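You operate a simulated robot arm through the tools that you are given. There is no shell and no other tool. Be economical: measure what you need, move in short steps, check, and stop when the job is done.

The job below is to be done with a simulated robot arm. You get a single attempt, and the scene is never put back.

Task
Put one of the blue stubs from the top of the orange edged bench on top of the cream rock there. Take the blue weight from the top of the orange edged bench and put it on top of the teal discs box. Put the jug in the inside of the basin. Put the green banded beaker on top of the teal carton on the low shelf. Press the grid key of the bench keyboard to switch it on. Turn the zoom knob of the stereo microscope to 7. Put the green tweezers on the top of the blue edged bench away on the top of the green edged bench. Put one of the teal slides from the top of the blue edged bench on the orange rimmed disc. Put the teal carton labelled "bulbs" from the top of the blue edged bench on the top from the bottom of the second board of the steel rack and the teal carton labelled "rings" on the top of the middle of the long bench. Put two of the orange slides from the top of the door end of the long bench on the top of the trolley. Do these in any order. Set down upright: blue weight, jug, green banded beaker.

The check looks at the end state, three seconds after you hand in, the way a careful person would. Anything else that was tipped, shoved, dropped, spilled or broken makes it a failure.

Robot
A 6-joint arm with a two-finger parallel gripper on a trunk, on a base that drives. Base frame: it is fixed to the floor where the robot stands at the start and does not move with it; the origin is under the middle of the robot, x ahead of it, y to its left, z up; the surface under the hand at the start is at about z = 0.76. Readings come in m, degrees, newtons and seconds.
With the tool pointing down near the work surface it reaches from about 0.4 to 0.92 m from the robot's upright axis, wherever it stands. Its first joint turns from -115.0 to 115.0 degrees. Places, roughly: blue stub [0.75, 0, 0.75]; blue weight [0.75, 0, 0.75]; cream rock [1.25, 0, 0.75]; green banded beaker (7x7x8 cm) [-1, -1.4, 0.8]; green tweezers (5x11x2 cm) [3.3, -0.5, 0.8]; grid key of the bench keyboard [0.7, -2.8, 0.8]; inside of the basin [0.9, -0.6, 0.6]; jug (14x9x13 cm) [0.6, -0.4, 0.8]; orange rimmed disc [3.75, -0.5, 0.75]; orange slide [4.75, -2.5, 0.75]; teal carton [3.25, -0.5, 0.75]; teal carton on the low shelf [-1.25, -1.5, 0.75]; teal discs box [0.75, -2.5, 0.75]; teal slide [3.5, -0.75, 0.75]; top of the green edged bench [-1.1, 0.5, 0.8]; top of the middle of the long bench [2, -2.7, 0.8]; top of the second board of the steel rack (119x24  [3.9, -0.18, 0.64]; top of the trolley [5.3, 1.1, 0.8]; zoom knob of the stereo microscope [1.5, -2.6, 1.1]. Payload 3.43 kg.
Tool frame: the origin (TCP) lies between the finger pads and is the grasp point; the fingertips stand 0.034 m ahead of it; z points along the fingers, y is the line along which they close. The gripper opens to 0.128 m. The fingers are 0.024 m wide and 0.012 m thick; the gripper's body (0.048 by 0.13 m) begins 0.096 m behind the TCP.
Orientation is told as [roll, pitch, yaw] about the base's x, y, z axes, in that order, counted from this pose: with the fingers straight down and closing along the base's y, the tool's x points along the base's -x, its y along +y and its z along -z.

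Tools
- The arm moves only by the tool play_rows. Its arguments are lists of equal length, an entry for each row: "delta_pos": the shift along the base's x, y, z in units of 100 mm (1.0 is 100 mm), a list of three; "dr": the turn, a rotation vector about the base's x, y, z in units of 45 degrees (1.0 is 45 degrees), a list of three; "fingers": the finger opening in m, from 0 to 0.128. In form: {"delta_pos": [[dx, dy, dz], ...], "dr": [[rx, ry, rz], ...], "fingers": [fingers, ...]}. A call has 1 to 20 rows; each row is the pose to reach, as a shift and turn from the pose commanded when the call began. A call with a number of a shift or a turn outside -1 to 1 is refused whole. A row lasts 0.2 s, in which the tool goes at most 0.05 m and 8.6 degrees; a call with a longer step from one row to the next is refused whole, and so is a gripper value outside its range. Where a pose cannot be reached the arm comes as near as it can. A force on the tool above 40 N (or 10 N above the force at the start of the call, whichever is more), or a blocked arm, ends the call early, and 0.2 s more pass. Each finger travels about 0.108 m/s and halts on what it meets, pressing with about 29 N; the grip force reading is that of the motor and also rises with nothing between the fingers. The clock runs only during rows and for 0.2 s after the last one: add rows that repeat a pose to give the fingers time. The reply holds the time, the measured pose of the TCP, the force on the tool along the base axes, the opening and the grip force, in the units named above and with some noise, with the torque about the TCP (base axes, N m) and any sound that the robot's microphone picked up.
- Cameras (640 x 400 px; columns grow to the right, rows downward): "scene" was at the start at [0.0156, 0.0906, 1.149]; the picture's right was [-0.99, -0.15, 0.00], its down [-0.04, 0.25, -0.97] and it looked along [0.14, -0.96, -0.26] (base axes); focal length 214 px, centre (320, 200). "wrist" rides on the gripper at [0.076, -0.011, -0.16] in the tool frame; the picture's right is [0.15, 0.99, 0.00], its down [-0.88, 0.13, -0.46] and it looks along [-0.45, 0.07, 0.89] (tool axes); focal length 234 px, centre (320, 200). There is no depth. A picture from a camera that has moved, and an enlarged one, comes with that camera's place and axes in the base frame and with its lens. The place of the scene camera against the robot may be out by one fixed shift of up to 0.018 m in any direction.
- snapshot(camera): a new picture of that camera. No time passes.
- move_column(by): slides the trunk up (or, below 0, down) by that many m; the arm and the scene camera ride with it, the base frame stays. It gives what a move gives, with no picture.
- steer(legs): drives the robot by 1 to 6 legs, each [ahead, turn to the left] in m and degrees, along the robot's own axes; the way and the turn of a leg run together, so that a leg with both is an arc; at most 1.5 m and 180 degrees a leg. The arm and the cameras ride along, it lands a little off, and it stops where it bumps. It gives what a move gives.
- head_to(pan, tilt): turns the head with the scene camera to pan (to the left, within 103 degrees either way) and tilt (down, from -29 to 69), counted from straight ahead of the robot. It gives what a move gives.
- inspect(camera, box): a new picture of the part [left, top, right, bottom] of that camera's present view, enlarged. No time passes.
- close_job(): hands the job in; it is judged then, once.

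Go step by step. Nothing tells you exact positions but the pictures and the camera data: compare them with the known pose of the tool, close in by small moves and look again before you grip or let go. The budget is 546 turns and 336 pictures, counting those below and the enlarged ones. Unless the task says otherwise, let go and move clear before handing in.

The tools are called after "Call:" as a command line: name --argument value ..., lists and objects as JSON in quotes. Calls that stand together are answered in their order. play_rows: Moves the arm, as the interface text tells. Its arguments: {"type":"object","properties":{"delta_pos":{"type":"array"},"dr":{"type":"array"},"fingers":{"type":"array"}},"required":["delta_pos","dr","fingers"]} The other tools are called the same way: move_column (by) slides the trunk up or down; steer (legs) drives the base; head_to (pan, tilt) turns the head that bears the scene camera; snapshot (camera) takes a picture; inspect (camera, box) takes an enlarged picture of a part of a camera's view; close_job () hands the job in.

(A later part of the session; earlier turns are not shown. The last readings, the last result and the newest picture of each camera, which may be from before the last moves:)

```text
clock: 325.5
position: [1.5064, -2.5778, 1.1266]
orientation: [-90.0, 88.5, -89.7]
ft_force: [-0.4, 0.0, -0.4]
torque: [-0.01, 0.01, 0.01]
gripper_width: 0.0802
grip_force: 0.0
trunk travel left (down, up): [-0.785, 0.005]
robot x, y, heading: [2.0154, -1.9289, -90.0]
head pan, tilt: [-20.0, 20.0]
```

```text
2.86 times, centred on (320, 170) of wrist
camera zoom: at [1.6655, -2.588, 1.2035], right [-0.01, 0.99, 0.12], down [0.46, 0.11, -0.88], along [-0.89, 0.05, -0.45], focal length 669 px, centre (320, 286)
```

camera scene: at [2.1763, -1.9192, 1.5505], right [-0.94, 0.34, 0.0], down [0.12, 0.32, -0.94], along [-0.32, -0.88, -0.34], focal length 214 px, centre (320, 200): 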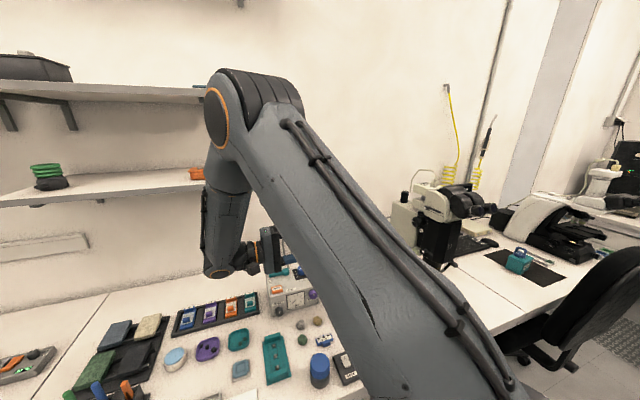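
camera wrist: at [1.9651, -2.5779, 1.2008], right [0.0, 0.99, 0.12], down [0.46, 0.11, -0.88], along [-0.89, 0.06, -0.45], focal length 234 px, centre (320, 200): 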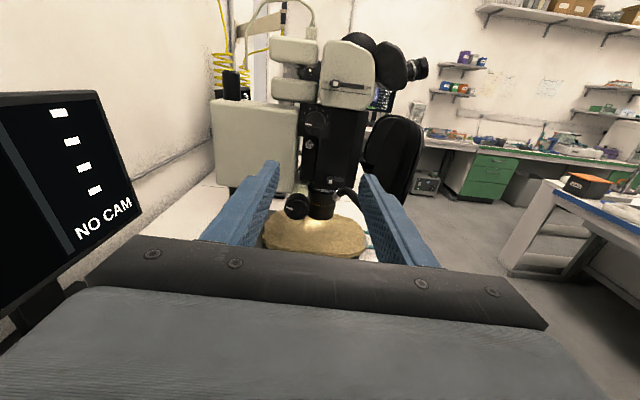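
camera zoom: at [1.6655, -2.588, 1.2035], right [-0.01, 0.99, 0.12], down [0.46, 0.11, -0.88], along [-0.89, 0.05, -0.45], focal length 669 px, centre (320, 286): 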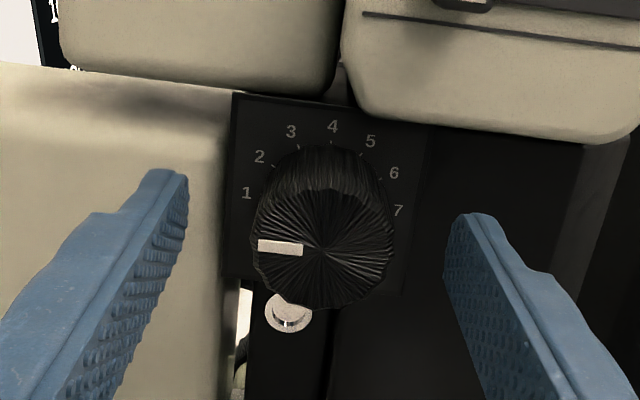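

Fingers straddle the knob. Closing and turning clockwise (about -x).

Call:
play_rows --delta_pos '[[0, 0, 0], [0, 0, 0], [0, 0, 0], [0, 0, 0]]' --dr '[[0, 0, 0], [0, 0, 0], [0, 0, 0], [0, 0, 0]]' --fingers '[0.06, 0.04, 0.03, 0.03]'

Call:
play_rows --delta_pos '[[0, 0, 0], [0, 0, 0], [0, 0, 0], [0, 0, 0], [0, 0, 0], [0, 0, 0], [0, 0, 0], [0, 0, 0], [0, 0, 0], [0, 0, 0]]' --dr '[[-0.1, 0, 0], [-0.2, 0, 0], [-0.3, 0, 0], [-0.4, 0, 0], [-0.5, 0, 0], [-0.6, 0, 0], [-0.7, 0, 0], [-0.8, 0, 0], [-0.9, 0, 0], [-1.0, 0, 0]]' --fingers '[0.03, 0.03, 0.03, 0.03, 0.03, 0.03, 0.03, 0.03, 0.03, 0.03]'

Call:
inspect --camera "wrist" --box '[240, 100, 400, 240]'

```text
clock: 326.5
position: [1.5051, -2.578, 1.1275]
orientation: [-89.4, 88.4, -89.1]
ft_force: [6.9, 17.6, -1.5]
torque: [0.14, -0.05, -0.94]
gripper_width: 0.0448
grip_force: 44.7
trunk travel left (down, up): [-0.785, 0.005]
robot x, y, heading: [2.0109, -1.9315, -90.5]
head pan, tilt: [-20.0, 20.0]
```

```text
clock: 327.4
position: [1.5061, -2.5741, 1.1277]
orientation: [-90.1, 73.9, -90.2]
ft_force: [7.1, 8.4, -0.5]
torque: [0.12, 0.77, -1.07]
gripper_width: 0.0445
grip_force: 44.6
trunk travel left (down, up): [-0.785, 0.005]
robot x, y, heading: [2.0136, -1.928, -90.3]
head pan, tilt: [-20.0, 20.0]
stopped in row 4: the force on the tool passed its limit at 41 N (the readings are from after the stop); the commanded pose is now the measured one
```

```text
2.86 times, centred on (320, 170) of wrist
camera zoom: at [1.6652, -2.5662, 1.2029], right [0.0, 0.99, -0.13], down [0.45, -0.12, -0.88], along [-0.89, -0.06, -0.45], focal length 669 px, centre (320, 286)
```

zoom: 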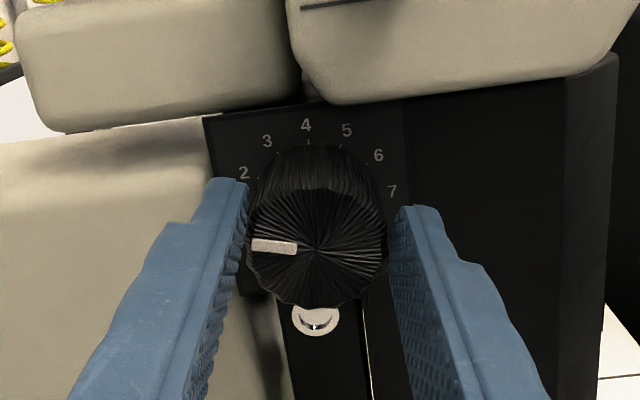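

The knob turns with the gripper; the force came from slight off-centre. I'll continue in small steps, easing +y.

Call:
play_rows --delta_pos '[[0, 0.03, 0], [0, 0.03, 0], [0, 0.03, 0], [0, 0.03, 0]]' --dr '[[0, 0, 0], [-0.1, 0, 0], [-0.2, 0, 0], [-0.3, 0, 0]]' --fingers '[0.035, 0.035, 0.035, 0.035]'

Call:
play_rows --delta_pos '[[0, 0, 0], [0, 0, 0], [0, 0, 0]]' --dr '[[-0.1, 0, 0], [-0.2, 0, 0], [-0.3, 0, 0]]' --fingers '[0.035, 0.035, 0.035]'

```text
clock: 328.4
position: [1.5059, -2.5741, 1.1266]
orientation: [-90.0, 60.4, -90.0]
ft_force: [4.2, 2.4, -2.8]
torque: [0.01, -0.37, 0.27]
gripper_width: 0.0446
grip_force: 45.1
trunk travel left (down, up): [-0.785, 0.005]
robot x, y, heading: [2.0149, -1.9293, -90.2]
head pan, tilt: [-20.0, 20.0]
```

```text
clock: 329.2
position: [1.5063, -2.5709, 1.1262]
orientation: [-90.0, 46.8, -90.1]
ft_force: [9.4, 13.8, -2.4]
torque: [0.08, -0.74, -0.02]
gripper_width: 0.0444
grip_force: 44.6
trunk travel left (down, up): [-0.785, 0.005]
robot x, y, heading: [2.0149, -1.9365, -90.3]
head pan, tilt: [-20.0, 20.0]
```

Call:
play_rows --delta_pos '[[0, 0.01, 0], [0, 0.01, 0], [0, 0.02, 0], [0, 0.02, 0]]' --dr '[[-0.1, 0, 0], [-0.2, 0, 0], [-0.3, 0, 0], [-0.4, 0, 0]]' --fingers '[0.035, 0.035, 0.035, 0.035]'

Call:
play_rows --delta_pos '[[0, 0, 0], [0, 0, 0], [0, 0, 0], [0, 0, 0]]' --dr '[[-0.1, 0, 0], [-0.2, 0, 0], [-0.3, 0, 0], [-0.4, 0, 0]]' --fingers '[0.035, 0.035, 0.035, 0.035]'

Call:
inspect --camera "wrist" --box '[240, 100, 400, 240]'

```text
clock: 330.2
position: [1.5056, -2.571, 1.1269]
orientation: [-90.1, 28.8, -90.1]
ft_force: [3.6, 13.5, -2.4]
torque: [0.05, 0.22, -0.64]
gripper_width: 0.0449
grip_force: 44.4
trunk travel left (down, up): [-0.785, 0.005]
robot x, y, heading: [2.0132, -1.9338, -90.5]
head pan, tilt: [-20.0, 20.0]
```

```text
clock: 331.2
position: [1.5054, -2.5695, 1.1271]
orientation: [-90.0, 10.8, -90.2]
ft_force: [7.8, 26.2, -2.2]
torque: [0.07, -0.54, -0.29]
gripper_width: 0.0444
grip_force: 45.0
trunk travel left (down, up): [-0.785, 0.005]
robot x, y, heading: [2.016, -1.9348, -90.5]
head pan, tilt: [-20.0, 20.0]
```

```text
2.86 times, centred on (320, 170) of wrist
camera zoom: at [1.6652, -2.4984, 1.1528], right [0.0, 0.33, -0.94], down [0.45, -0.84, -0.29], along [-0.89, -0.43, -0.15], focal length 669 px, centre (320, 286)
```

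zoom: 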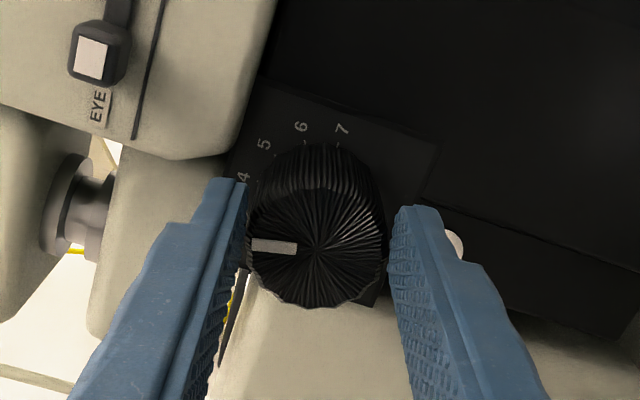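

Now about 3.6. Release, rotate the open gripper back ~95°, and regrasp.

Call:
play_rows --delta_pos '[[0, 0.03, 0], [0, 0.03, 0], [0, 0.03, 0]]' --dr '[[0, 0, 0], [0, 0, 0], [0, 0, 0]]' --fingers '[0.05, 0.07, 0.07]'

Call:
play_rows --delta_pos '[[0, 0, 0], [0, 0, 0], [0, 0, 0], [0, 0, 0], [0, 0, 0], [0, 0, 0]]' --dr '[[0.17, 0, 0], [0.34, 0, 0], [0.51, 0, 0], [0.68, 0, 0], [0.85, 0, 0], [1.0, 0, 0]]' --fingers '[0.07, 0.07, 0.07, 0.07, 0.07, 0.07]'

Call:
play_rows --delta_pos '[[0, 0, 0], [0, 0, 0], [0, 0, 0], [0, 0, 0], [0, 0, 0], [0, 0, 0]]' --dr '[[0.17, 0, 0], [0.34, 0, 0], [0.51, 0, 0], [0.68, 0, 0], [0.85, 0, 0], [1.0, 0, 0]]' --fingers '[0.07, 0.07, 0.07, 0.07, 0.07, 0.07]'

Call:
inspect --camera "wrist" --box '[240, 100, 400, 240]'

```text
clock: 332.0
position: [1.5062, -2.5689, 1.1267]
orientation: [-89.9, 10.9, -89.9]
ft_force: [0.2, -0.1, -0.1]
torque: [0.0, 0.0, 0.0]
gripper_width: 0.0697
grip_force: 0.0
trunk travel left (down, up): [-0.785, 0.005]
robot x, y, heading: [2.0127, -1.9327, -89.9]
head pan, tilt: [-20.0, 20.0]
```

```text
clock: 333.4
position: [1.5057, -2.5689, 1.1265]
orientation: [-90.0, 56.0, -90.0]
ft_force: [0.6, 1.0, 0.5]
torque: [-0.03, -0.02, 0.02]
gripper_width: 0.07
grip_force: 0.0
trunk travel left (down, up): [-0.785, 0.005]
robot x, y, heading: [2.0115, -1.932, -90.2]
head pan, tilt: [-20.0, 20.0]
```

```text
clock: 334.8
position: [1.5054, -2.5692, 1.1258]
orientation: [90.0, 79.0, 90.0]
ft_force: [-0.5, 0.2, 0.5]
torque: [-0.03, 0.02, 0.03]
gripper_width: 0.07
grip_force: 0.1
trunk travel left (down, up): [-0.785, 0.005]
robot x, y, heading: [2.0131, -1.9317, -90.3]
head pan, tilt: [-20.0, 20.0]
```

```text
2.86 times, centred on (320, 170) of wrist
camera zoom: at [1.6653, -2.5951, 1.1992], right [0.0, 0.94, 0.33], down [0.46, 0.3, -0.84], along [-0.89, 0.15, -0.43], focal length 669 px, centre (320, 286)
```

zoom: 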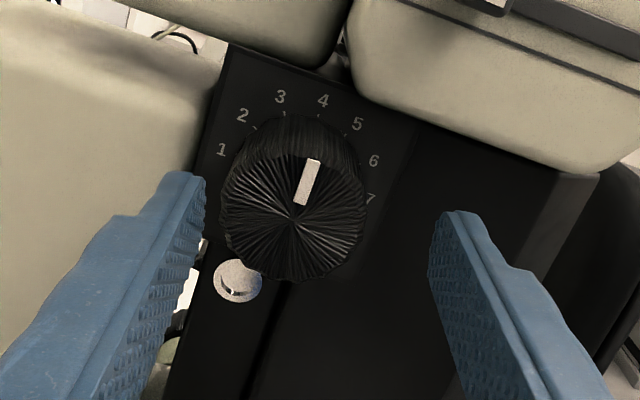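

Call:
play_rows --delta_pos '[[0.03, -0.04, -0.02], [0.05, -0.08, -0.03], [0.05, -0.08, -0.03]]' --dr '[[0, 0, 0], [0, 0, 0], [0, 0, 0]]' --fingers '[0.07, 0.07, 0.07]'

Call:
play_rows --delta_pos '[[0, 0, 0], [0, 0, 0], [0, 0, 0]]' --dr '[[0, 0, 0], [0, 0, 0], [0, 0, 0]]' --fingers '[0.055, 0.04, 0.04]'

Call:
inspect --camera "wrist" --box '[240, 100, 400, 240]'

```text
clock: 335.6
position: [1.5128, -2.5776, 1.1254]
orientation: [90.0, 79.1, 90.0]
ft_force: [0.0, 0.2, 0.3]
torque: [-0.02, 0.01, -0.03]
gripper_width: 0.0699
grip_force: 0.1
trunk travel left (down, up): [-0.785, 0.005]
robot x, y, heading: [2.012, -1.9307, -90.1]
head pan, tilt: [-20.0, 20.0]
```

```text
clock: 336.4
position: [1.5106, -2.5761, 1.1234]
orientation: [90.0, 79.1, 90.0]
ft_force: [0.5, 0.2, 0.7]
torque: [-0.01, 0.04, -0.01]
gripper_width: 0.0398
grip_force: 0.0
trunk travel left (down, up): [-0.785, 0.005]
robot x, y, heading: [2.0137, -1.9323, -90.1]
head pan, tilt: [-20.0, 20.0]
```

```text
2.86 times, centred on (320, 170) of wrist
camera zoom: at [1.6705, -2.6027, 1.1966], right [0.0, 0.94, 0.33], down [0.46, 0.29, -0.84], along [-0.89, 0.15, -0.43], focal length 669 px, centre (320, 286)
```

zoom: 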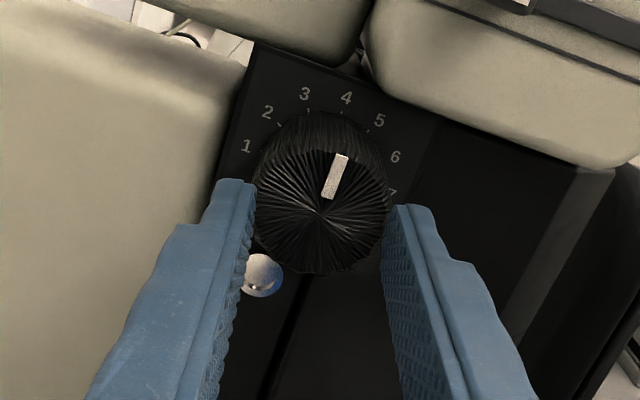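

The pointer is at 4. Closing fully and turning another 90° clockwise.

Call:
play_rows --delta_pos '[[0, 0, 0], [0, 0, 0]]' --dr '[[0, 0, 0], [0, 0, 0]]' --fingers '[0.03, 0.03]'

Call:
play_rows --delta_pos '[[0, 0, 0], [0, 0, 0], [0, 0, 0], [0, 0, 0]]' --dr '[[-0.1, 0, 0], [-0.2, 0, 0], [-0.3, 0, 0], [-0.4, 0, 0]]' --fingers '[0.03, 0.03, 0.03, 0.03]'

Call:
inspect --camera "wrist" --box '[240, 100, 400, 240]'

```text
clock: 337.0
position: [1.5116, -2.5768, 1.1244]
orientation: [89.9, 79.1, 90.0]
ft_force: [-0.2, 0.3, -0.1]
torque: [0.02, -0.02, -0.01]
gripper_width: 0.0303
grip_force: 0.1
trunk travel left (down, up): [-0.785, 0.005]
robot x, y, heading: [2.012, -1.9363, -89.9]
head pan, tilt: [-20.0, 20.0]
```

```text
clock: 338.0
position: [1.5105, -2.576, 1.1235]
orientation: [-90.1, 82.9, -90.0]
ft_force: [2.2, -0.8, 0.3]
torque: [0.06, -0.02, -0.03]
gripper_width: 0.0299
grip_force: 0.0
trunk travel left (down, up): [-0.785, 0.005]
robot x, y, heading: [2.0097, -1.9323, -90.2]
head pan, tilt: [-20.0, 20.0]
```

```text
2.86 times, centred on (320, 170) of wrist
camera zoom: at [1.67, -2.5786, 1.201], right [0.0, 1.0, 0.02], down [0.46, 0.02, -0.89], along [-0.89, 0.01, -0.46], focal length 669 px, centre (320, 286)
```

zoom: 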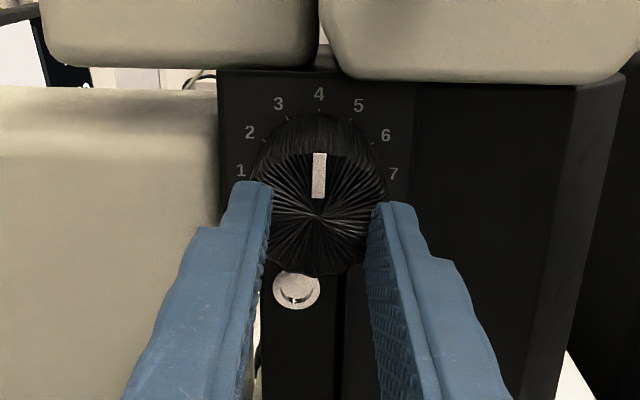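

The tips were only at the knob's very front. Open, advance 2.5 cm, and grasp properly.

Call:
play_rows --delta_pos '[[0, 0, 0], [0, 0, 0], [0, 0, 0], [-0.1, 0, 0], [-0.2, 0, 0], [-0.25, 0, 0]]' --dr '[[0, 0, 0], [0, 0, 0], [0, 0, 0], [0, 0, 0], [0, 0, 0], [0, 0, 0]]' --fingers '[0.05, 0.07, 0.07, 0.07, 0.07, 0.07]'

Call:
inspect --camera "wrist" --box '[240, 100, 400, 240]'

```text
clock: 339.4
position: [1.4864, -2.5781, 1.1241]
orientation: [-90.0, 82.8, -90.0]
ft_force: [-1.3, -0.5, 0.0]
torque: [-0.01, 0.0, 0.01]
gripper_width: 0.0699
grip_force: 0.0
trunk travel left (down, up): [-0.785, 0.005]
robot x, y, heading: [2.0129, -1.9294, -90.1]
head pan, tilt: [-20.0, 20.0]
```

```text
2.86 times, centred on (320, 170) of wrist
camera zoom: at [1.6451, -2.5796, 1.2011], right [0.0, 1.0, 0.02], down [0.46, 0.02, -0.89], along [-0.89, 0.01, -0.46], focal length 669 px, centre (320, 286)
```

zoom: 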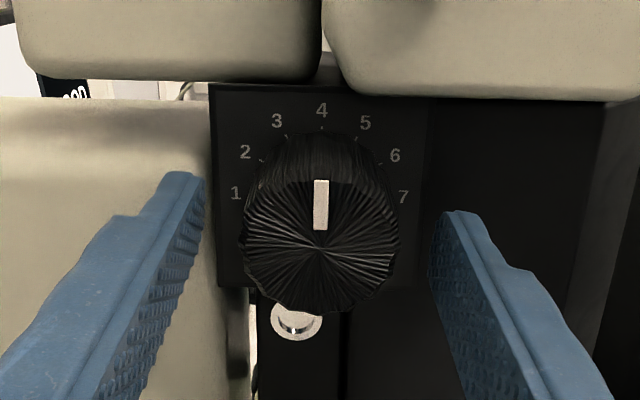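

Call:
play_rows --delta_pos '[[0, 0, 0], [0, 0, 0], [0, 0, 0]]' --dr '[[0, 0, 0], [0, 0, 0], [0, 0, 0]]' --fingers '[0.055, 0.04, 0.035]'

Call:
play_rows --delta_pos '[[0, 0, 0], [0, 0, 0], [0, 0, 0], [0, 0, 0]]' --dr '[[-0.1, 0, 0], [-0.2, 0, 0], [-0.3, 0, 0], [-0.4, 0, 0]]' --fingers '[0.035, 0.035, 0.035, 0.035]'

Call:
inspect --camera "wrist" --box '[240, 100, 400, 240]'

```text
clock: 340.2
position: [1.4853, -2.5782, 1.1254]
orientation: [-90.0, 82.9, -90.0]
ft_force: [-2.3, -2.4, -0.1]
torque: [-0.01, -0.04, -0.07]
gripper_width: 0.0442
grip_force: 45.1
trunk travel left (down, up): [-0.785, 0.005]
robot x, y, heading: [2.0132, -1.9335, -90.3]
head pan, tilt: [-20.0, 20.0]
```

```text
clock: 341.2
position: [1.4856, -2.5786, 1.1248]
orientation: [-90.1, 64.9, -90.1]
ft_force: [-5.0, -10.7, 1.3]
torque: [0.03, 1.07, -0.42]
gripper_width: 0.0444
grip_force: 45.4
trunk travel left (down, up): [-0.785, 0.005]
robot x, y, heading: [2.0134, -1.931, -90.3]
head pan, tilt: [-20.0, 20.0]
```

```text
2.86 times, centred on (320, 170) of wrist
camera zoom: at [1.6451, -2.5563, 1.1978], right [0.0, 0.96, -0.29], down [0.46, -0.26, -0.85], along [-0.89, -0.13, -0.44], focal length 669 px, centre (320, 286)
```

zoom: 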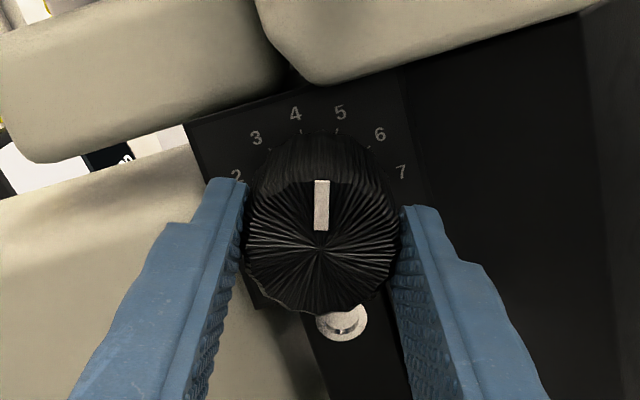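

Call:
play_rows --delta_pos '[[0, 0, 0], [0, 0, 0], [0, 0, 0], [0, 0, 0], [0, 0, 0], [0, 0, 0], [0, 0, 0], [0, 0, 0]]' --dr '[[-0.1, 0, 0], [-0.2, 0, 0], [-0.3, 0, 0], [-0.4, 0, 0], [-0.5, 0, 0], [-0.6, 0, 0], [-0.7, 0, 0], [-0.8, 0, 0]]' --fingers '[0.035, 0.035, 0.035, 0.035, 0.035, 0.035, 0.035, 0.035]'

Call:
play_rows --delta_pos '[[0, 0, 0], [0, 0, 0], [0, 0, 0], [0, 0, 0], [0, 0, 0], [0, 0, 0], [0, 0, 0]]' --dr '[[-0.1, 0, 0], [-0.2, 0, 0], [-0.3, 0, 0], [-0.4, 0, 0], [-0.5, 0, 0], [-0.6, 0, 0], [-0.7, 0, 0]]' --fingers '[0.035, 0.035, 0.035, 0.035, 0.035, 0.035, 0.035]'

Call:
inspect --camera "wrist" --box '[240, 100, 400, 240]'

```text
clock: 343.0
position: [1.4851, -2.579, 1.124]
orientation: [-90.0, 28.9, -89.9]
ft_force: [-6.4, -21.6, 3.9]
torque: [0.03, 0.49, 0.23]
gripper_width: 0.0445
grip_force: 44.7
trunk travel left (down, up): [-0.785, 0.005]
robot x, y, heading: [2.0116, -1.9272, -90.1]
head pan, tilt: [-20.0, 20.0]
```

```text
clock: 344.6
position: [1.4855, -2.5779, 1.1247]
orientation: [-90.1, -2.6, -90.0]
ft_force: [-5.2, -21.0, 2.9]
torque: [-0.02, 0.16, 1.28]
gripper_width: 0.0444
grip_force: 45.0
trunk travel left (down, up): [-0.785, 0.005]
robot x, y, heading: [2.0162, -1.9332, -90.4]
head pan, tilt: [-20.0, 20.0]
```

```text
2.86 times, centred on (320, 170) of wrist
camera zoom: at [1.645, -2.503, 1.1311], right [0.0, 0.1, -0.99], down [0.46, -0.89, -0.09], along [-0.89, -0.45, -0.05], focal length 669 px, centre (320, 286)
```

zoom: 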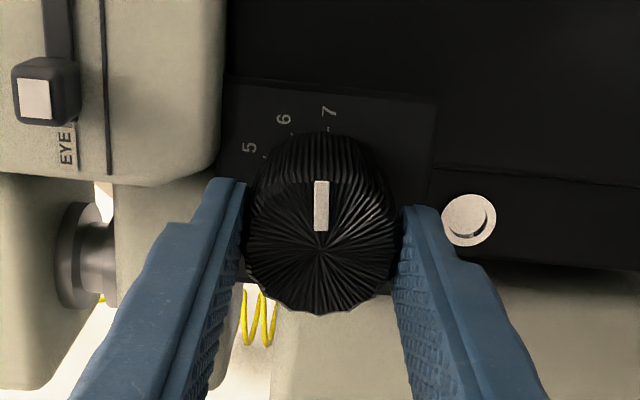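

Call:
play_rows --delta_pos '[[0, 0, 0], [0, 0, 0], [0, 0, 0]]' --dr '[[-0.06, 0, 0], [-0.11, 0, 0], [-0.11, 0, 0]]' --fingers '[0.035, 0.035, 0.035]'

Call:
play_rows --delta_pos '[[0, 0, 0], [0, 0, 0], [0, 0, 0]]' --dr '[[0, 0, 0], [0, 0, 0], [0, 0, 0]]' --fingers '[0.05, 0.07, 0.07]'

Call:
play_rows --delta_pos '[[0.3, 0, 0], [0.6, 0, 0], [1.0, 0, 0]]' --dr '[[0, 0, 0], [0, 0, 0], [0, 0, 0]]' --fingers '[0.07, 0.07, 0.07]'

Call:
inspect --camera "wrist" --box '[280, 110, 380, 200]'

```text
clock: 345.4
position: [1.486, -2.5788, 1.1232]
orientation: [-90.1, -7.6, -89.9]
ft_force: [-0.1, -19.2, -0.4]
torque: [0.07, -0.16, 0.08]
gripper_width: 0.0442
grip_force: 45.3
trunk travel left (down, up): [-0.785, 0.005]
robot x, y, heading: [2.0144, -1.9329, -90.4]
head pan, tilt: [-20.0, 20.0]
```

```text
clock: 346.2
position: [1.485, -2.5764, 1.1226]
orientation: [-90.0, -7.6, -90.1]
ft_force: [0.3, 0.5, -0.4]
torque: [0.01, 0.0, -0.03]
gripper_width: 0.0697
grip_force: 0.1
trunk travel left (down, up): [-0.785, 0.005]
robot x, y, heading: [2.0139, -1.9296, -90.4]
head pan, tilt: [-20.0, 20.0]
```

```text
clock: 347.0
position: [1.5835, -2.5787, 1.1247]
orientation: [-90.0, -7.5, -90.0]
ft_force: [-0.2, -0.6, -0.4]
torque: [-0.03, -0.02, -0.01]
gripper_width: 0.0699
grip_force: 0.1
trunk travel left (down, up): [-0.785, 0.005]
robot x, y, heading: [2.0115, -1.933, -90.1]
head pan, tilt: [-20.0, 20.0]
```

```text
4.44 times, centred on (330, 155) of wrist
camera zoom: at [1.7442, -2.5028, 1.1265], right [0.0, 0.02, -1.0], down [0.46, -0.89, -0.01], along [-0.89, -0.46, -0.01], focal length 1041 px, centre (276, 400)
```

zoom: 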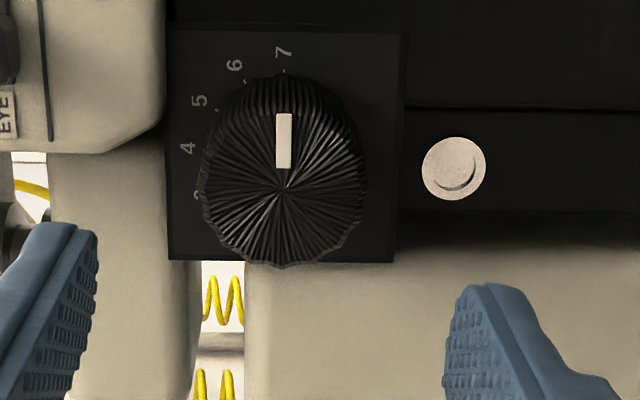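

The zoom pointer is exactly on 7. Back out and put the tool back to pointing down.

Call:
play_rows --delta_pos '[[0.4, 0.1, 0], [0.8, 0.2, 0], [1.0, 0.4, 0]]' --dr '[[0, 0, 0], [0, 0, 0], [0, 0, 0]]' --fingers '[0.07, 0.07, 0.07]'

Call:
play_rows --delta_pos '[[0.3, 0.3, 0], [0.6, 0.6, 0], [0.9, 0.9, 0], [1.0, 1.0, 0]]' --dr '[[0, 0, 0], [0, 0, 0], [0, 0, 0], [0, 0, 0]]' --fingers '[0.07, 0.07, 0.07, 0.07]'

Call:
play_rows --delta_pos '[[0.3, 0.3, 0], [0.6, 0.6, 0], [0.9, 0.9, 0], [1.0, 1.0, 0.2]]' --dr '[[0, 0, 0], [0, 0, 0], [0, 0, 0], [0, 0, 0]]' --fingers '[0.07, 0.07, 0.07, 0.07]'

Call:
play_rows --delta_pos '[[0.1, 0.1, 0.2], [0.2, 0.2, 0.4], [0.3, 0.3, 0.6], [0.4, 0.4, 0.8], [0.5, 0.5, 1.0], [0.5, 0.6, 1.0]]' --dr '[[0.17, 0, 0], [0.17, -0.17, 0], [0.17, -0.34, 0], [0.17, -0.51, 0], [0.17, -0.68, 0], [0.17, -0.85, 0]]' --fingers '[0.07, 0.07, 0.07, 0.07, 0.07, 0.07]'

```text
clock: 347.8
position: [1.6852, -2.5384, 1.1246]
orientation: [-89.9, -7.4, -89.9]
ft_force: [0.0, 0.0, -0.5]
torque: [0.03, 0.03, -0.03]
gripper_width: 0.07
grip_force: 0.0
trunk travel left (down, up): [-0.785, 0.005]
robot x, y, heading: [2.0129, -1.9336, -90.4]
head pan, tilt: [-20.0, 20.0]
```

```text
clock: 348.8
position: [1.7834, -2.4373, 1.1254]
orientation: [-90.0, -7.6, -90.0]
ft_force: [0.2, -0.1, 0.4]
torque: [0.01, 0.0, -0.02]
gripper_width: 0.0699
grip_force: 0.0
trunk travel left (down, up): [-0.785, 0.005]
robot x, y, heading: [2.0102, -1.9302, -90.3]
head pan, tilt: [-20.0, 20.0]
```

```text
clock: 349.8
position: [1.885, -2.337, 1.1428]
orientation: [-90.0, -7.6, -90.0]
ft_force: [0.0, 0.2, 0.0]
torque: [-0.01, 0.0, -0.04]
gripper_width: 0.07
grip_force: 0.2
trunk travel left (down, up): [-0.785, 0.005]
robot x, y, heading: [2.012, -1.9305, -90.3]
head pan, tilt: [-20.0, 20.0]
```

```text
clock: 351.2
position: [1.9355, -2.2786, 1.2445]
orientation: [-51.8, 1.1, -92.2]
ft_force: [0.4, -0.7, 0.0]
torque: [0.03, 0.05, -0.01]
gripper_width: 0.07
grip_force: 0.1
trunk travel left (down, up): [-0.785, 0.005]
robot x, y, heading: [2.0123, -1.9312, -90.5]
head pan, tilt: [-20.0, 20.0]
```

Call:
play_rows --delta_pos '[[0, 0, 0], [0, 0, 0], [0, 0, 0], [0, 0, 0], [0, 0, 0], [0, 0, 0]]' --dr '[[0, -0.17, 0], [0, -0.34, 0], [0, -0.51, 0], [0, -0.68, 0], [0, -0.85, 0], [0, -1.0, 0]]' --fingers '[0.07, 0.07, 0.07, 0.07, 0.07, 0.07]'

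Call:
play_rows --delta_pos '[[0, 0.1, 0]]' --dr '[[0.0, -0.15, 0]]' --fingers '[0.07]'

Call:
head_to --pan 90 --tilt 15

Call:
snapshot --camera "scene"

```text
clock: 352.6
position: [1.9362, -2.2774, 1.2445]
orientation: [-6.7, 2.4, -90.7]
ft_force: [1.1, 0.5, -0.1]
torque: [-0.02, 0.01, 0.01]
gripper_width: 0.0698
grip_force: 0.0
trunk travel left (down, up): [-0.785, 0.005]
robot x, y, heading: [2.0106, -1.9318, -90.0]
head pan, tilt: [-20.0, 20.0]
```

```text
clock: 353.0
position: [1.9348, -2.2674, 1.2445]
orientation: [-0.1, 2.4, -90.4]
ft_force: [-0.2, 0.4, 0.3]
torque: [0.01, 0.03, 0.03]
gripper_width: 0.0701
grip_force: 0.2
trunk travel left (down, up): [-0.785, 0.005]
robot x, y, heading: [2.0151, -1.9307, -90.3]
head pan, tilt: [-20.0, 20.0]
```

```text
clock: 354.9
position: [1.9361, -2.2665, 1.2441]
orientation: [-0.2, 2.4, -90.5]
ft_force: [-1.0, 0.0, -0.6]
torque: [-0.01, 0.0, 0.01]
gripper_width: 0.0697
grip_force: 0.0
trunk travel left (down, up): [-0.785, 0.005]
robot x, y, heading: [2.011, -1.9314, -90.2]
head pan, tilt: [90.0, 15.0]
```

```text
184 pictures are left
camera scene: at [2.3014, -1.8325, 1.5587], right [0.0, -1.0, 0.0], down [-0.26, 0.0, -0.97], along [0.97, 0.0, -0.26], focal length 214 px, centre (320, 200)
```

scene: 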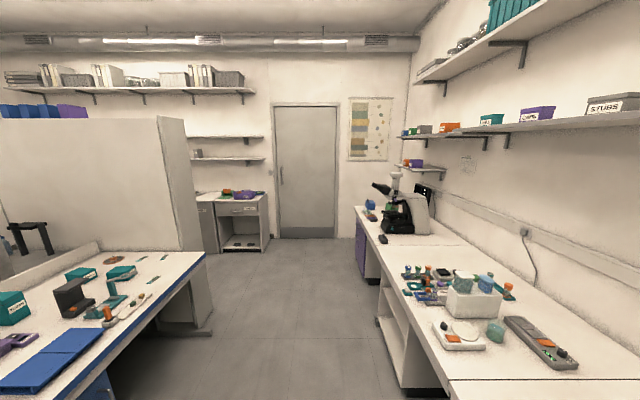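

Call:
play_rows --delta_pos '[[0, 0, 0]]' --dr '[[-0.053, 0, 0]]' --fingers '[0.07]'

Call:
steer --legs '[[-0.4, 0], [0, 90], [1.4, 0], [0, 90]]'

Call:
head_to --pan 0 --tilt 35

Call:
snapshot --camera "scene"

```text
clock: 355.2
position: [1.935, -2.2667, 1.2441]
orientation: [0.0, 0.1, -90.4]
ft_force: [-0.2, 0.0, 0.4]
torque: [0.0, 0.01, 0.03]
gripper_width: 0.0699
grip_force: 0.2
trunk travel left (down, up): [-0.785, 0.005]
robot x, y, heading: [2.0114, -1.9319, -90.2]
head pan, tilt: [90.0, 15.0]
```

```text
clock: 372.1
position: [3.5167, -1.2122, 1.2451]
orientation: [-0.1, 0.2, 88.9]
ft_force: [-0.2, 0.1, 0.2]
torque: [0.02, 0.02, 0.02]
gripper_width: 0.0701
grip_force: 0.0
trunk travel left (down, up): [-0.785, 0.005]
robot x, y, heading: [3.4362, -1.5466, 88.7]
head pan, tilt: [90.0, 15.0]
```

```text
clock: 373.7
position: [3.517, -1.2123, 1.2432]
orientation: [-0.2, 0.1, 88.8]
ft_force: [0.4, 0.4, 0.1]
torque: [-0.01, 0.04, -0.02]
gripper_width: 0.0698
grip_force: 0.0
trunk travel left (down, up): [-0.785, 0.005]
robot x, y, heading: [3.4359, -1.5501, 89.1]
head pan, tilt: [0.0, 35.0]
```

```text
183 pictures are left
camera scene: at [3.2407, -1.5804, 1.5267], right [1.0, -0.02, 0.0], down [-0.01, -0.57, -0.82], along [0.01, 0.82, -0.57], focal length 214 px, centre (320, 200)
```

scene: 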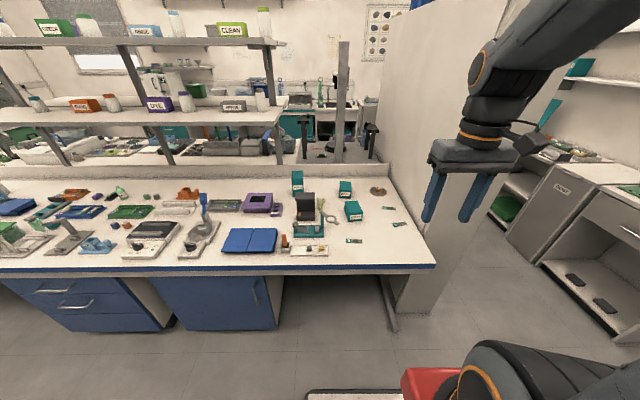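

Call:
inspect --camera "scene" --box '[260, 150, 440, 270]'

Call:
inspect --camera "scene" --box '[160, 10, 420, 180]'

```text
3.33 times, centred on (350, 210) of scene
camera zoom: at [3.2407, -1.5804, 1.5267], right [1.0, -0.02, 0.0], down [-0.01, -0.57, -0.82], along [0.01, 0.82, -0.57], focal length 715 px, centre (220, 167)
```

zoom: 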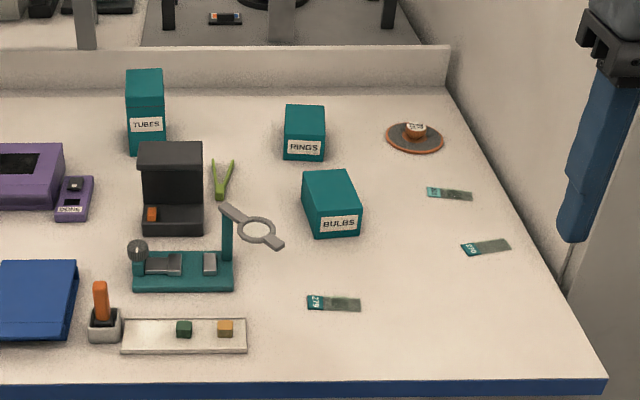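

```text
2.35 times, centred on (290, 95) of scene
camera zoom: at [3.2407, -1.5804, 1.5267], right [1.0, -0.02, 0.0], down [-0.01, -0.57, -0.82], along [0.01, 0.82, -0.57], focal length 505 px, centre (391, 447)
```

zoom: 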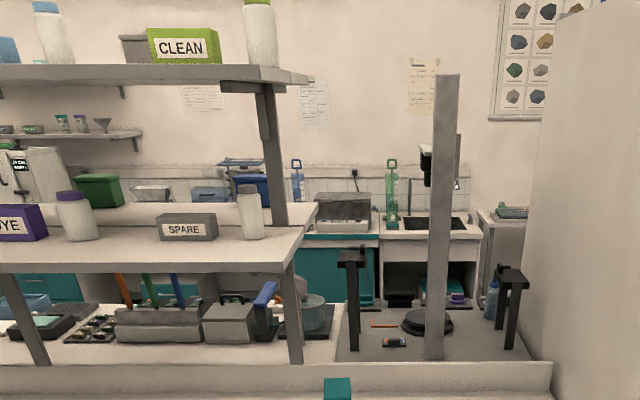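

The blue-edged bench holds RINGS, BULBS, tweezers, three teal slides and the orange-rimmed disc. I move closer and look with the wrist camera.

Call:
steer --legs '[[0.2, 1]]'

Call:
play_rows --delta_pos '[[0.1, 0.4, 0], [0.2, 0.8, 0], [0.3, 1.0, -0.3]]' --dr '[[0, 0, 0], [0, 0, 0], [0, 0, 0]]' --fingers '[0.07, 0.07, 0.07]'

Call:
snapshot --camera "wrist"

```text
clock: 375.3
position: [3.512, -1.009, 1.2434]
orientation: [-0.2, 0.1, 89.9]
ft_force: [0.3, -0.1, 0.4]
torque: [0.05, 0.0, 0.01]
gripper_width: 0.0701
grip_force: 0.0
trunk travel left (down, up): [-0.785, 0.005]
robot x, y, heading: [3.4372, -1.3434, 90.4]
head pan, tilt: [0.0, 35.0]
```

```text
clock: 376.1
position: [3.5424, -0.9078, 1.216]
orientation: [-0.1, 0.0, 90.0]
ft_force: [-0.5, -1.6, -0.2]
torque: [0.04, -0.04, -0.01]
gripper_width: 0.0702
grip_force: 0.1
trunk travel left (down, up): [-0.785, 0.005]
robot x, y, heading: [3.4391, -1.3385, 90.3]
head pan, tilt: [0.0, 35.0]
```

```text
180 pictures are left
camera wrist: at [3.5528, -0.9843, 1.375], right [-0.99, -0.14, 0.0], down [-0.13, 0.88, 0.45], along [-0.06, 0.45, -0.89], focal length 234 px, centre (320, 200)
```

wrist: 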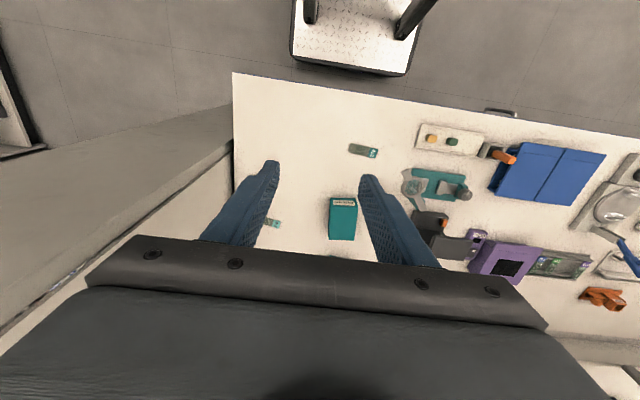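

Slide 279 is at about (3.419,-0.837), long axis nearly along x. Turning the gripper to close along y and moving over it.

Call:
play_rows --delta_pos '[[-0.1, 0, 0], [-0.3, 0.1, 0], [-0.5, 0.3, 0], [-0.7, 0.5, 0], [-0.9, 0.6, 0], [-1.0, 0.7, 0]]' --dr '[[0, 0, -0.17], [0, 0, -0.34], [0, 0, -0.51], [0, 0, -0.68], [0, 0, -0.85], [0, 0, -1.0]]' --fingers '[0.06, 0.06, 0.06, 0.06, 0.06, 0.06]'

Call:
play_rows --delta_pos '[[-0.05, 0, -0.1], [-0.1, 0, -0.3], [-0.2, 0, -0.5], [-0.23, 0, -0.7], [-0.23, 0, -0.9], [-0.23, 0, -1.0]]' --dr '[[0, 0, -0.17], [0, 0, -0.34], [0, 0, -0.51], [0, 0, -0.68], [0, 0, -0.85], [0, 0, -1.0]]' --fingers '[0.06, 0.06, 0.06, 0.06, 0.06, 0.06]'

Call:
snapshot --camera "wrist"

```text
clock: 377.5
position: [3.4401, -0.8373, 1.214]
orientation: [-0.1, 0.1, 44.6]
ft_force: [0.2, -0.3, -1.2]
torque: [-0.01, -0.01, 0.02]
gripper_width: 0.0602
grip_force: 0.0
trunk travel left (down, up): [-0.785, 0.005]
robot x, y, heading: [3.4395, -1.3445, 89.9]
head pan, tilt: [0.0, 35.0]
```

```text
clock: 378.9
position: [3.4192, -0.8376, 1.1132]
orientation: [-0.1, 0.2, -0.3]
ft_force: [0.0, 0.1, -0.1]
torque: [-0.03, -0.01, -0.01]
gripper_width: 0.0598
grip_force: 0.1
trunk travel left (down, up): [-0.785, 0.005]
robot x, y, heading: [3.4372, -1.3456, 90.2]
head pan, tilt: [0.0, 35.0]
```

```text
179 pictures are left
camera wrist: at [3.3433, -0.849, 1.2744], right [-0.14, 0.99, 0.0], down [0.88, 0.13, 0.45], along [0.45, 0.06, -0.89], focal length 234 px, centre (320, 200)
```

wrist: 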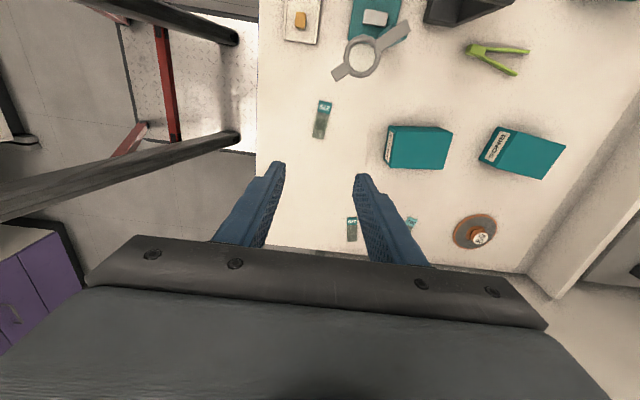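

Call:
play_rows --delta_pos '[[-0.03, 0, -0.4], [-0.06, 0, -0.8], [-0.06, 0, -1.0]]' --dr '[[0, 0, -0.05], [0, 0, -0.09], [0, 0, -0.09]]' --fingers '[0.05, 0.05, 0.05]'

Call:
play_rows --delta_pos '[[0, 0, -0.4], [0, 0, -0.8], [0, 0, -1.0]]' --dr '[[0, 0, 0], [0, 0, 0], [0, 0, 0]]' --fingers '[0.05, 0.05, 0.05]'

Call:
inspect --camera "wrist" --box '[240, 100, 400, 250]'

```text
clock: 379.7
position: [3.414, -0.8385, 1.0129]
orientation: [-0.1, 0.1, -4.2]
ft_force: [0.2, 0.3, 0.3]
torque: [0.0, 0.01, -0.01]
gripper_width: 0.05
grip_force: 0.1
trunk travel left (down, up): [-0.785, 0.005]
robot x, y, heading: [3.4399, -1.3435, 90.2]
head pan, tilt: [0.0, 35.0]
```

```text
clock: 380.5
position: [3.4138, -0.8378, 0.9144]
orientation: [-0.1, 0.1, -4.2]
ft_force: [-0.2, -0.6, 0.1]
torque: [0.0, 0.02, 0.04]
gripper_width: 0.0501
grip_force: 0.0
trunk travel left (down, up): [-0.785, 0.005]
robot x, y, heading: [3.4376, -1.3461, 90.2]
head pan, tilt: [0.0, 35.0]
```

```text
2.67 times, centred on (320, 175) of wrist
camera zoom: at [3.3378, -0.8437, 1.0743], right [-0.07, 1.0, 0.0], down [0.89, 0.07, 0.45], along [0.45, 0.03, -0.89], focal length 624 px, centre (320, 267)
```

zoom: 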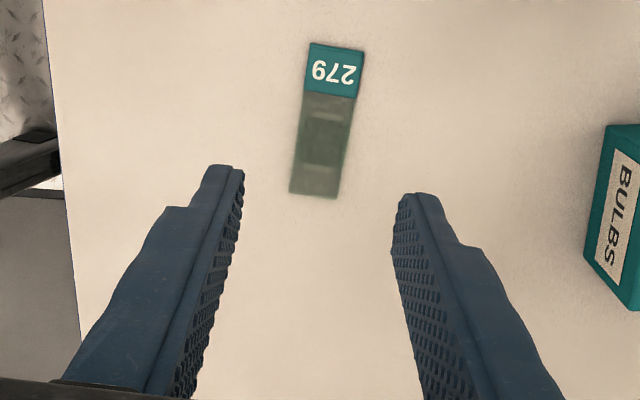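

Call:
play_rows --delta_pos '[[0, 0.02, -0.4], [0, 0.02, -0.8], [0, 0.02, -1.0], [0, 0.02, -1.0]]' --dr '[[0, 0, 0], [0, 0, 0], [0, 0, 0], [0, 0, 0]]' --fingers '[0.05, 0.05, 0.05, 0.05]'

Call:
play_rows --delta_pos '[[0, 0, -0.05], [0, 0, -0.1], [0, 0, -0.15], [0, 0, -0.2]]' --dr '[[0, 0, 0], [0, 0, 0], [0, 0, 0], [0, 0, 0]]' --fingers '[0.05, 0.05, 0.05, 0.05]'

Call:
inspect --camera "wrist" --box '[240, 100, 400, 250]'

```text
clock: 381.5
position: [3.4139, -0.8364, 0.8127]
orientation: [-0.1, 0.1, -4.2]
ft_force: [-0.5, 0.0, -1.1]
torque: [-0.02, 0.04, -0.01]
gripper_width: 0.05
grip_force: 0.0
trunk travel left (down, up): [-0.785, 0.005]
robot x, y, heading: [3.4328, -1.3453, 90.0]
head pan, tilt: [0.0, 35.0]
```

```text
clock: 382.5
position: [3.4134, -0.8365, 0.7935]
orientation: [-0.1, 0.2, -4.2]
ft_force: [1.7, -2.0, 7.8]
torque: [0.17, -0.17, -0.03]
gripper_width: 0.0493
grip_force: 0.2
trunk travel left (down, up): [-0.785, 0.005]
robot x, y, heading: [3.4367, -1.3412, 89.9]
head pan, tilt: [0.0, 35.0]
```

```text
2.67 times, centred on (320, 175) of wrist
camera zoom: at [3.3372, -0.8427, 0.9542], right [-0.07, 1.0, 0.0], down [0.89, 0.07, 0.45], along [0.45, 0.03, -0.89], focal length 624 px, centre (320, 267)
```

zoom: 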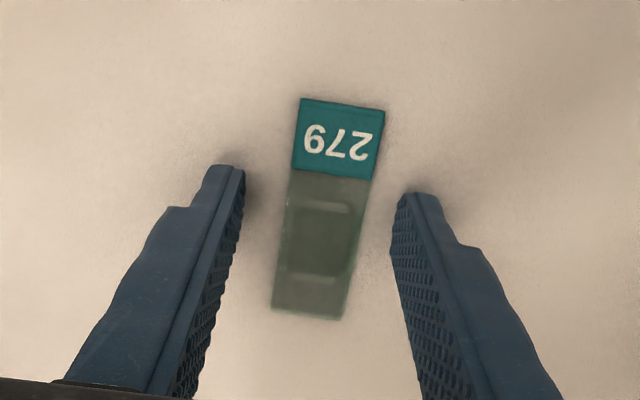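

Fingertips touch the bench; close on the slide.

Call:
play_rows --delta_pos '[[0, 0, 0.01], [0, 0, 0.01], [0, 0, 0.01], [0, 0, 0.01], [0, 0, 0.01]]' --dr '[[0, 0, 0], [0, 0, 0], [0, 0, 0], [0, 0, 0], [0, 0, 0]]' --fingers '[0.04, 0.03, 0.02, 0.015, 0.015]'

Call:
play_rows --delta_pos '[[0, 0, 0.1], [0, 0, 0.3], [0, 0, 0.6], [0, 0, 1.0]]' --dr '[[0, 0, 0], [0, 0, 0], [0, 0, 0], [0, 0, 0]]' --fingers '[0.015, 0.015, 0.015, 0.015]'

Call:
inspect --camera "wrist" --box '[240, 100, 400, 250]'

```text
clock: 383.7
position: [3.4136, -0.8365, 0.7954]
orientation: [0.0, 0.0, -4.2]
ft_force: [-0.3, 0.9, 0.0]
torque: [-0.02, -0.02, 0.03]
gripper_width: 0.0246
grip_force: 29.2
trunk travel left (down, up): [-0.785, 0.005]
robot x, y, heading: [3.4406, -1.344, 90.1]
head pan, tilt: [0.0, 35.0]
```

```text
clock: 384.7
position: [3.4131, -0.839, 0.8941]
orientation: [-0.1, 0.0, -4.2]
ft_force: [0.8, 0.5, -0.5]
torque: [-0.02, -0.01, 0.01]
gripper_width: 0.0246
grip_force: 29.6
trunk travel left (down, up): [-0.785, 0.005]
robot x, y, heading: [3.4364, -1.3396, 90.3]
head pan, tilt: [0.0, 35.0]
```

```text
2.67 times, centred on (320, 175) of wrist
camera zoom: at [3.3362, -0.844, 1.055], right [-0.07, 1.0, 0.0], down [0.89, 0.07, 0.45], along [0.45, 0.03, -0.89], focal length 624 px, centre (320, 267)
```

zoom: 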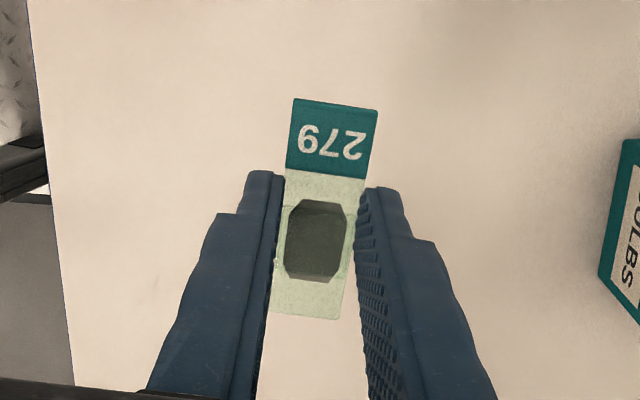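

Slide held. Raise, and move the base a bit closer.

Call:
play_rows --delta_pos '[[0, 0, 0.4], [0, 0, 0.8], [0, -0.1, 1.0], [0.2, -0.2, 1.0]]' --dr '[[0, 0, 0], [0, 0, 0], [0, 0, 0], [0, 0, 0]]' --fingers '[0.015, 0.015, 0.015, 0.015]'

Call:
play_rows --delta_pos '[[0, 0, 0.4], [0, 0, 0.8], [0, -0.1, 1.0]]' --dr '[[0, 0, 0], [0, 0, 0], [0, 0, 0]]' --fingers '[0.015, 0.015, 0.015]'

Call:
steer --legs '[[0.06, 0]]'

Call:
steer --legs '[[0.06, 0]]'

Call:
snapshot --camera "scene"

```text
clock: 385.7
position: [3.4321, -0.8577, 0.9956]
orientation: [-0.1, 0.1, -4.2]
ft_force: [-0.7, 0.6, 0.2]
torque: [-0.01, -0.03, 0.02]
gripper_width: 0.0245
grip_force: 29.1
trunk travel left (down, up): [-0.785, 0.005]
robot x, y, heading: [3.4378, -1.3443, 90.1]
head pan, tilt: [0.0, 35.0]
```

```text
clock: 386.5
position: [3.4362, -0.8644, 1.0949]
orientation: [-0.1, 0.2, -4.2]
ft_force: [-0.3, 0.1, 0.2]
torque: [0.01, -0.01, -0.02]
gripper_width: 0.0245
grip_force: 28.9
trunk travel left (down, up): [-0.785, 0.005]
robot x, y, heading: [3.4405, -1.3439, 90.4]
head pan, tilt: [0.0, 35.0]
```

```text
clock: 387.5
position: [3.4356, -0.8039, 1.0949]
orientation: [-0.2, 0.1, -4.2]
ft_force: [-0.1, -2.1, 0.4]
torque: [0.05, -0.04, -0.04]
gripper_width: 0.0249
grip_force: 28.8
trunk travel left (down, up): [-0.785, 0.005]
robot x, y, heading: [3.4395, -1.2819, 90.1]
head pan, tilt: [0.0, 35.0]
```

```text
clock: 388.5
position: [3.4347, -0.7449, 1.0944]
orientation: [-0.1, 0.1, -4.2]
ft_force: [-0.9, 0.2, -0.5]
torque: [0.05, 0.01, 0.03]
gripper_width: 0.0245
grip_force: 29.9
trunk travel left (down, up): [-0.785, 0.005]
robot x, y, heading: [3.4399, -1.2227, 90.1]
head pan, tilt: [0.0, 35.0]
```

```text
175 pictures are left
camera scene: at [3.2425, -1.2614, 1.5267], right [1.0, 0.0, 0.0], down [0.0, -0.57, -0.82], along [0.0, 0.82, -0.57], focal length 214 px, centre (320, 200)
```

scene: 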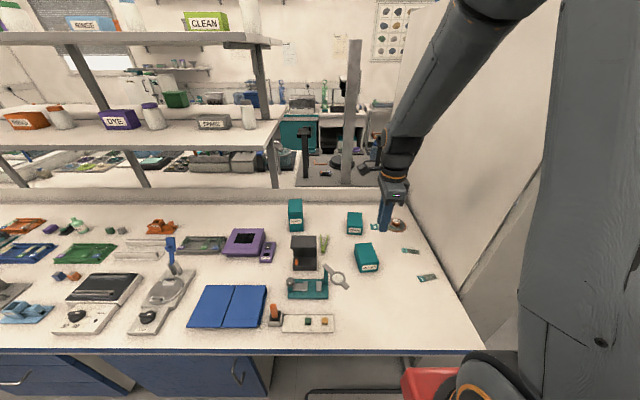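

Call:
play_rows --delta_pos '[[0.3, 0.3, 0], [0.6, 0.6, 0], [0.9, 0.9, 0], [1.0, 1.0, 0]]' --dr '[[0, 0, 0], [0, 0, 0], [0, 0, 0], [0, 0, 0]]' --fingers '[0.015, 0.015, 0.015, 0.015]'

Call:
play_rows --delta_pos '[[0.2, 0.3, -0.1], [0.4, 0.6, -0.2], [0.6, 0.9, -0.3], [0.8, 1.0, -0.5]]' --dr '[[0, 0, 0], [0, 0, 0], [0, 0, 0], [0, 0, 0]]' --fingers '[0.015, 0.015, 0.015, 0.015]'

Call:
snapshot --camera "wrist"

Call:
inspect --camera "scene" --box '[340, 170, 460, 290]'

```text
clock: 389.5
position: [3.5358, -0.6451, 1.0955]
orientation: [0.0, 0.1, -4.2]
ft_force: [0.4, -0.9, -0.6]
torque: [0.01, -0.01, -0.01]
gripper_width: 0.0245
grip_force: 29.1
trunk travel left (down, up): [-0.785, 0.005]
robot x, y, heading: [3.4356, -1.2258, 90.3]
head pan, tilt: [0.0, 35.0]
```

```text
clock: 390.5
position: [3.6134, -0.5457, 1.0439]
orientation: [-0.1, 0.1, -4.2]
ft_force: [0.1, 0.3, -0.7]
torque: [-0.01, -0.02, 0.01]
gripper_width: 0.0247
grip_force: 28.7
trunk travel left (down, up): [-0.785, 0.005]
robot x, y, heading: [3.4386, -1.2253, 90.1]
head pan, tilt: [0.0, 35.0]
```

```text
174 pictures are left
camera wrist: at [3.5383, -0.5517, 1.2039], right [-0.07, 1.0, 0.0], down [0.89, 0.07, 0.45], along [0.45, 0.03, -0.89], focal length 234 px, centre (320, 200)
```

wrist: 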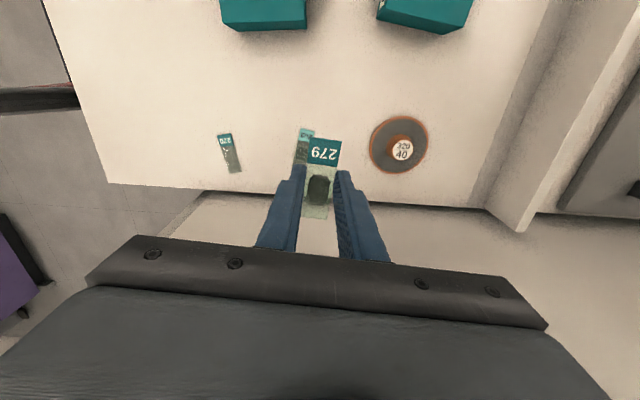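

```text
3.33 times, centred on (400, 230) of scene
camera zoom: at [3.2423, -1.2612, 1.5267], right [1.0, 0.0, 0.0], down [0.0, -0.57, -0.82], along [0.0, 0.82, -0.57], focal length 715 px, centre (53, 100)
```

zoom: 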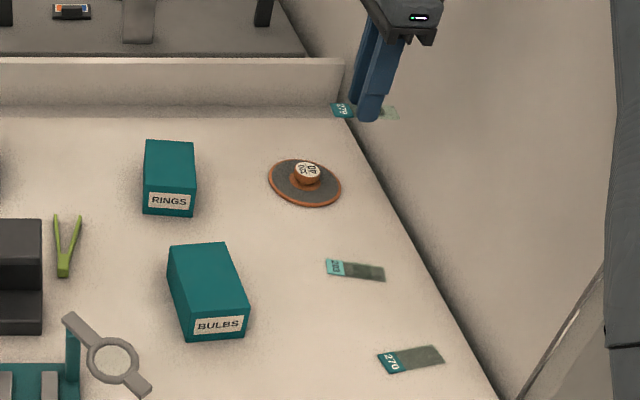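

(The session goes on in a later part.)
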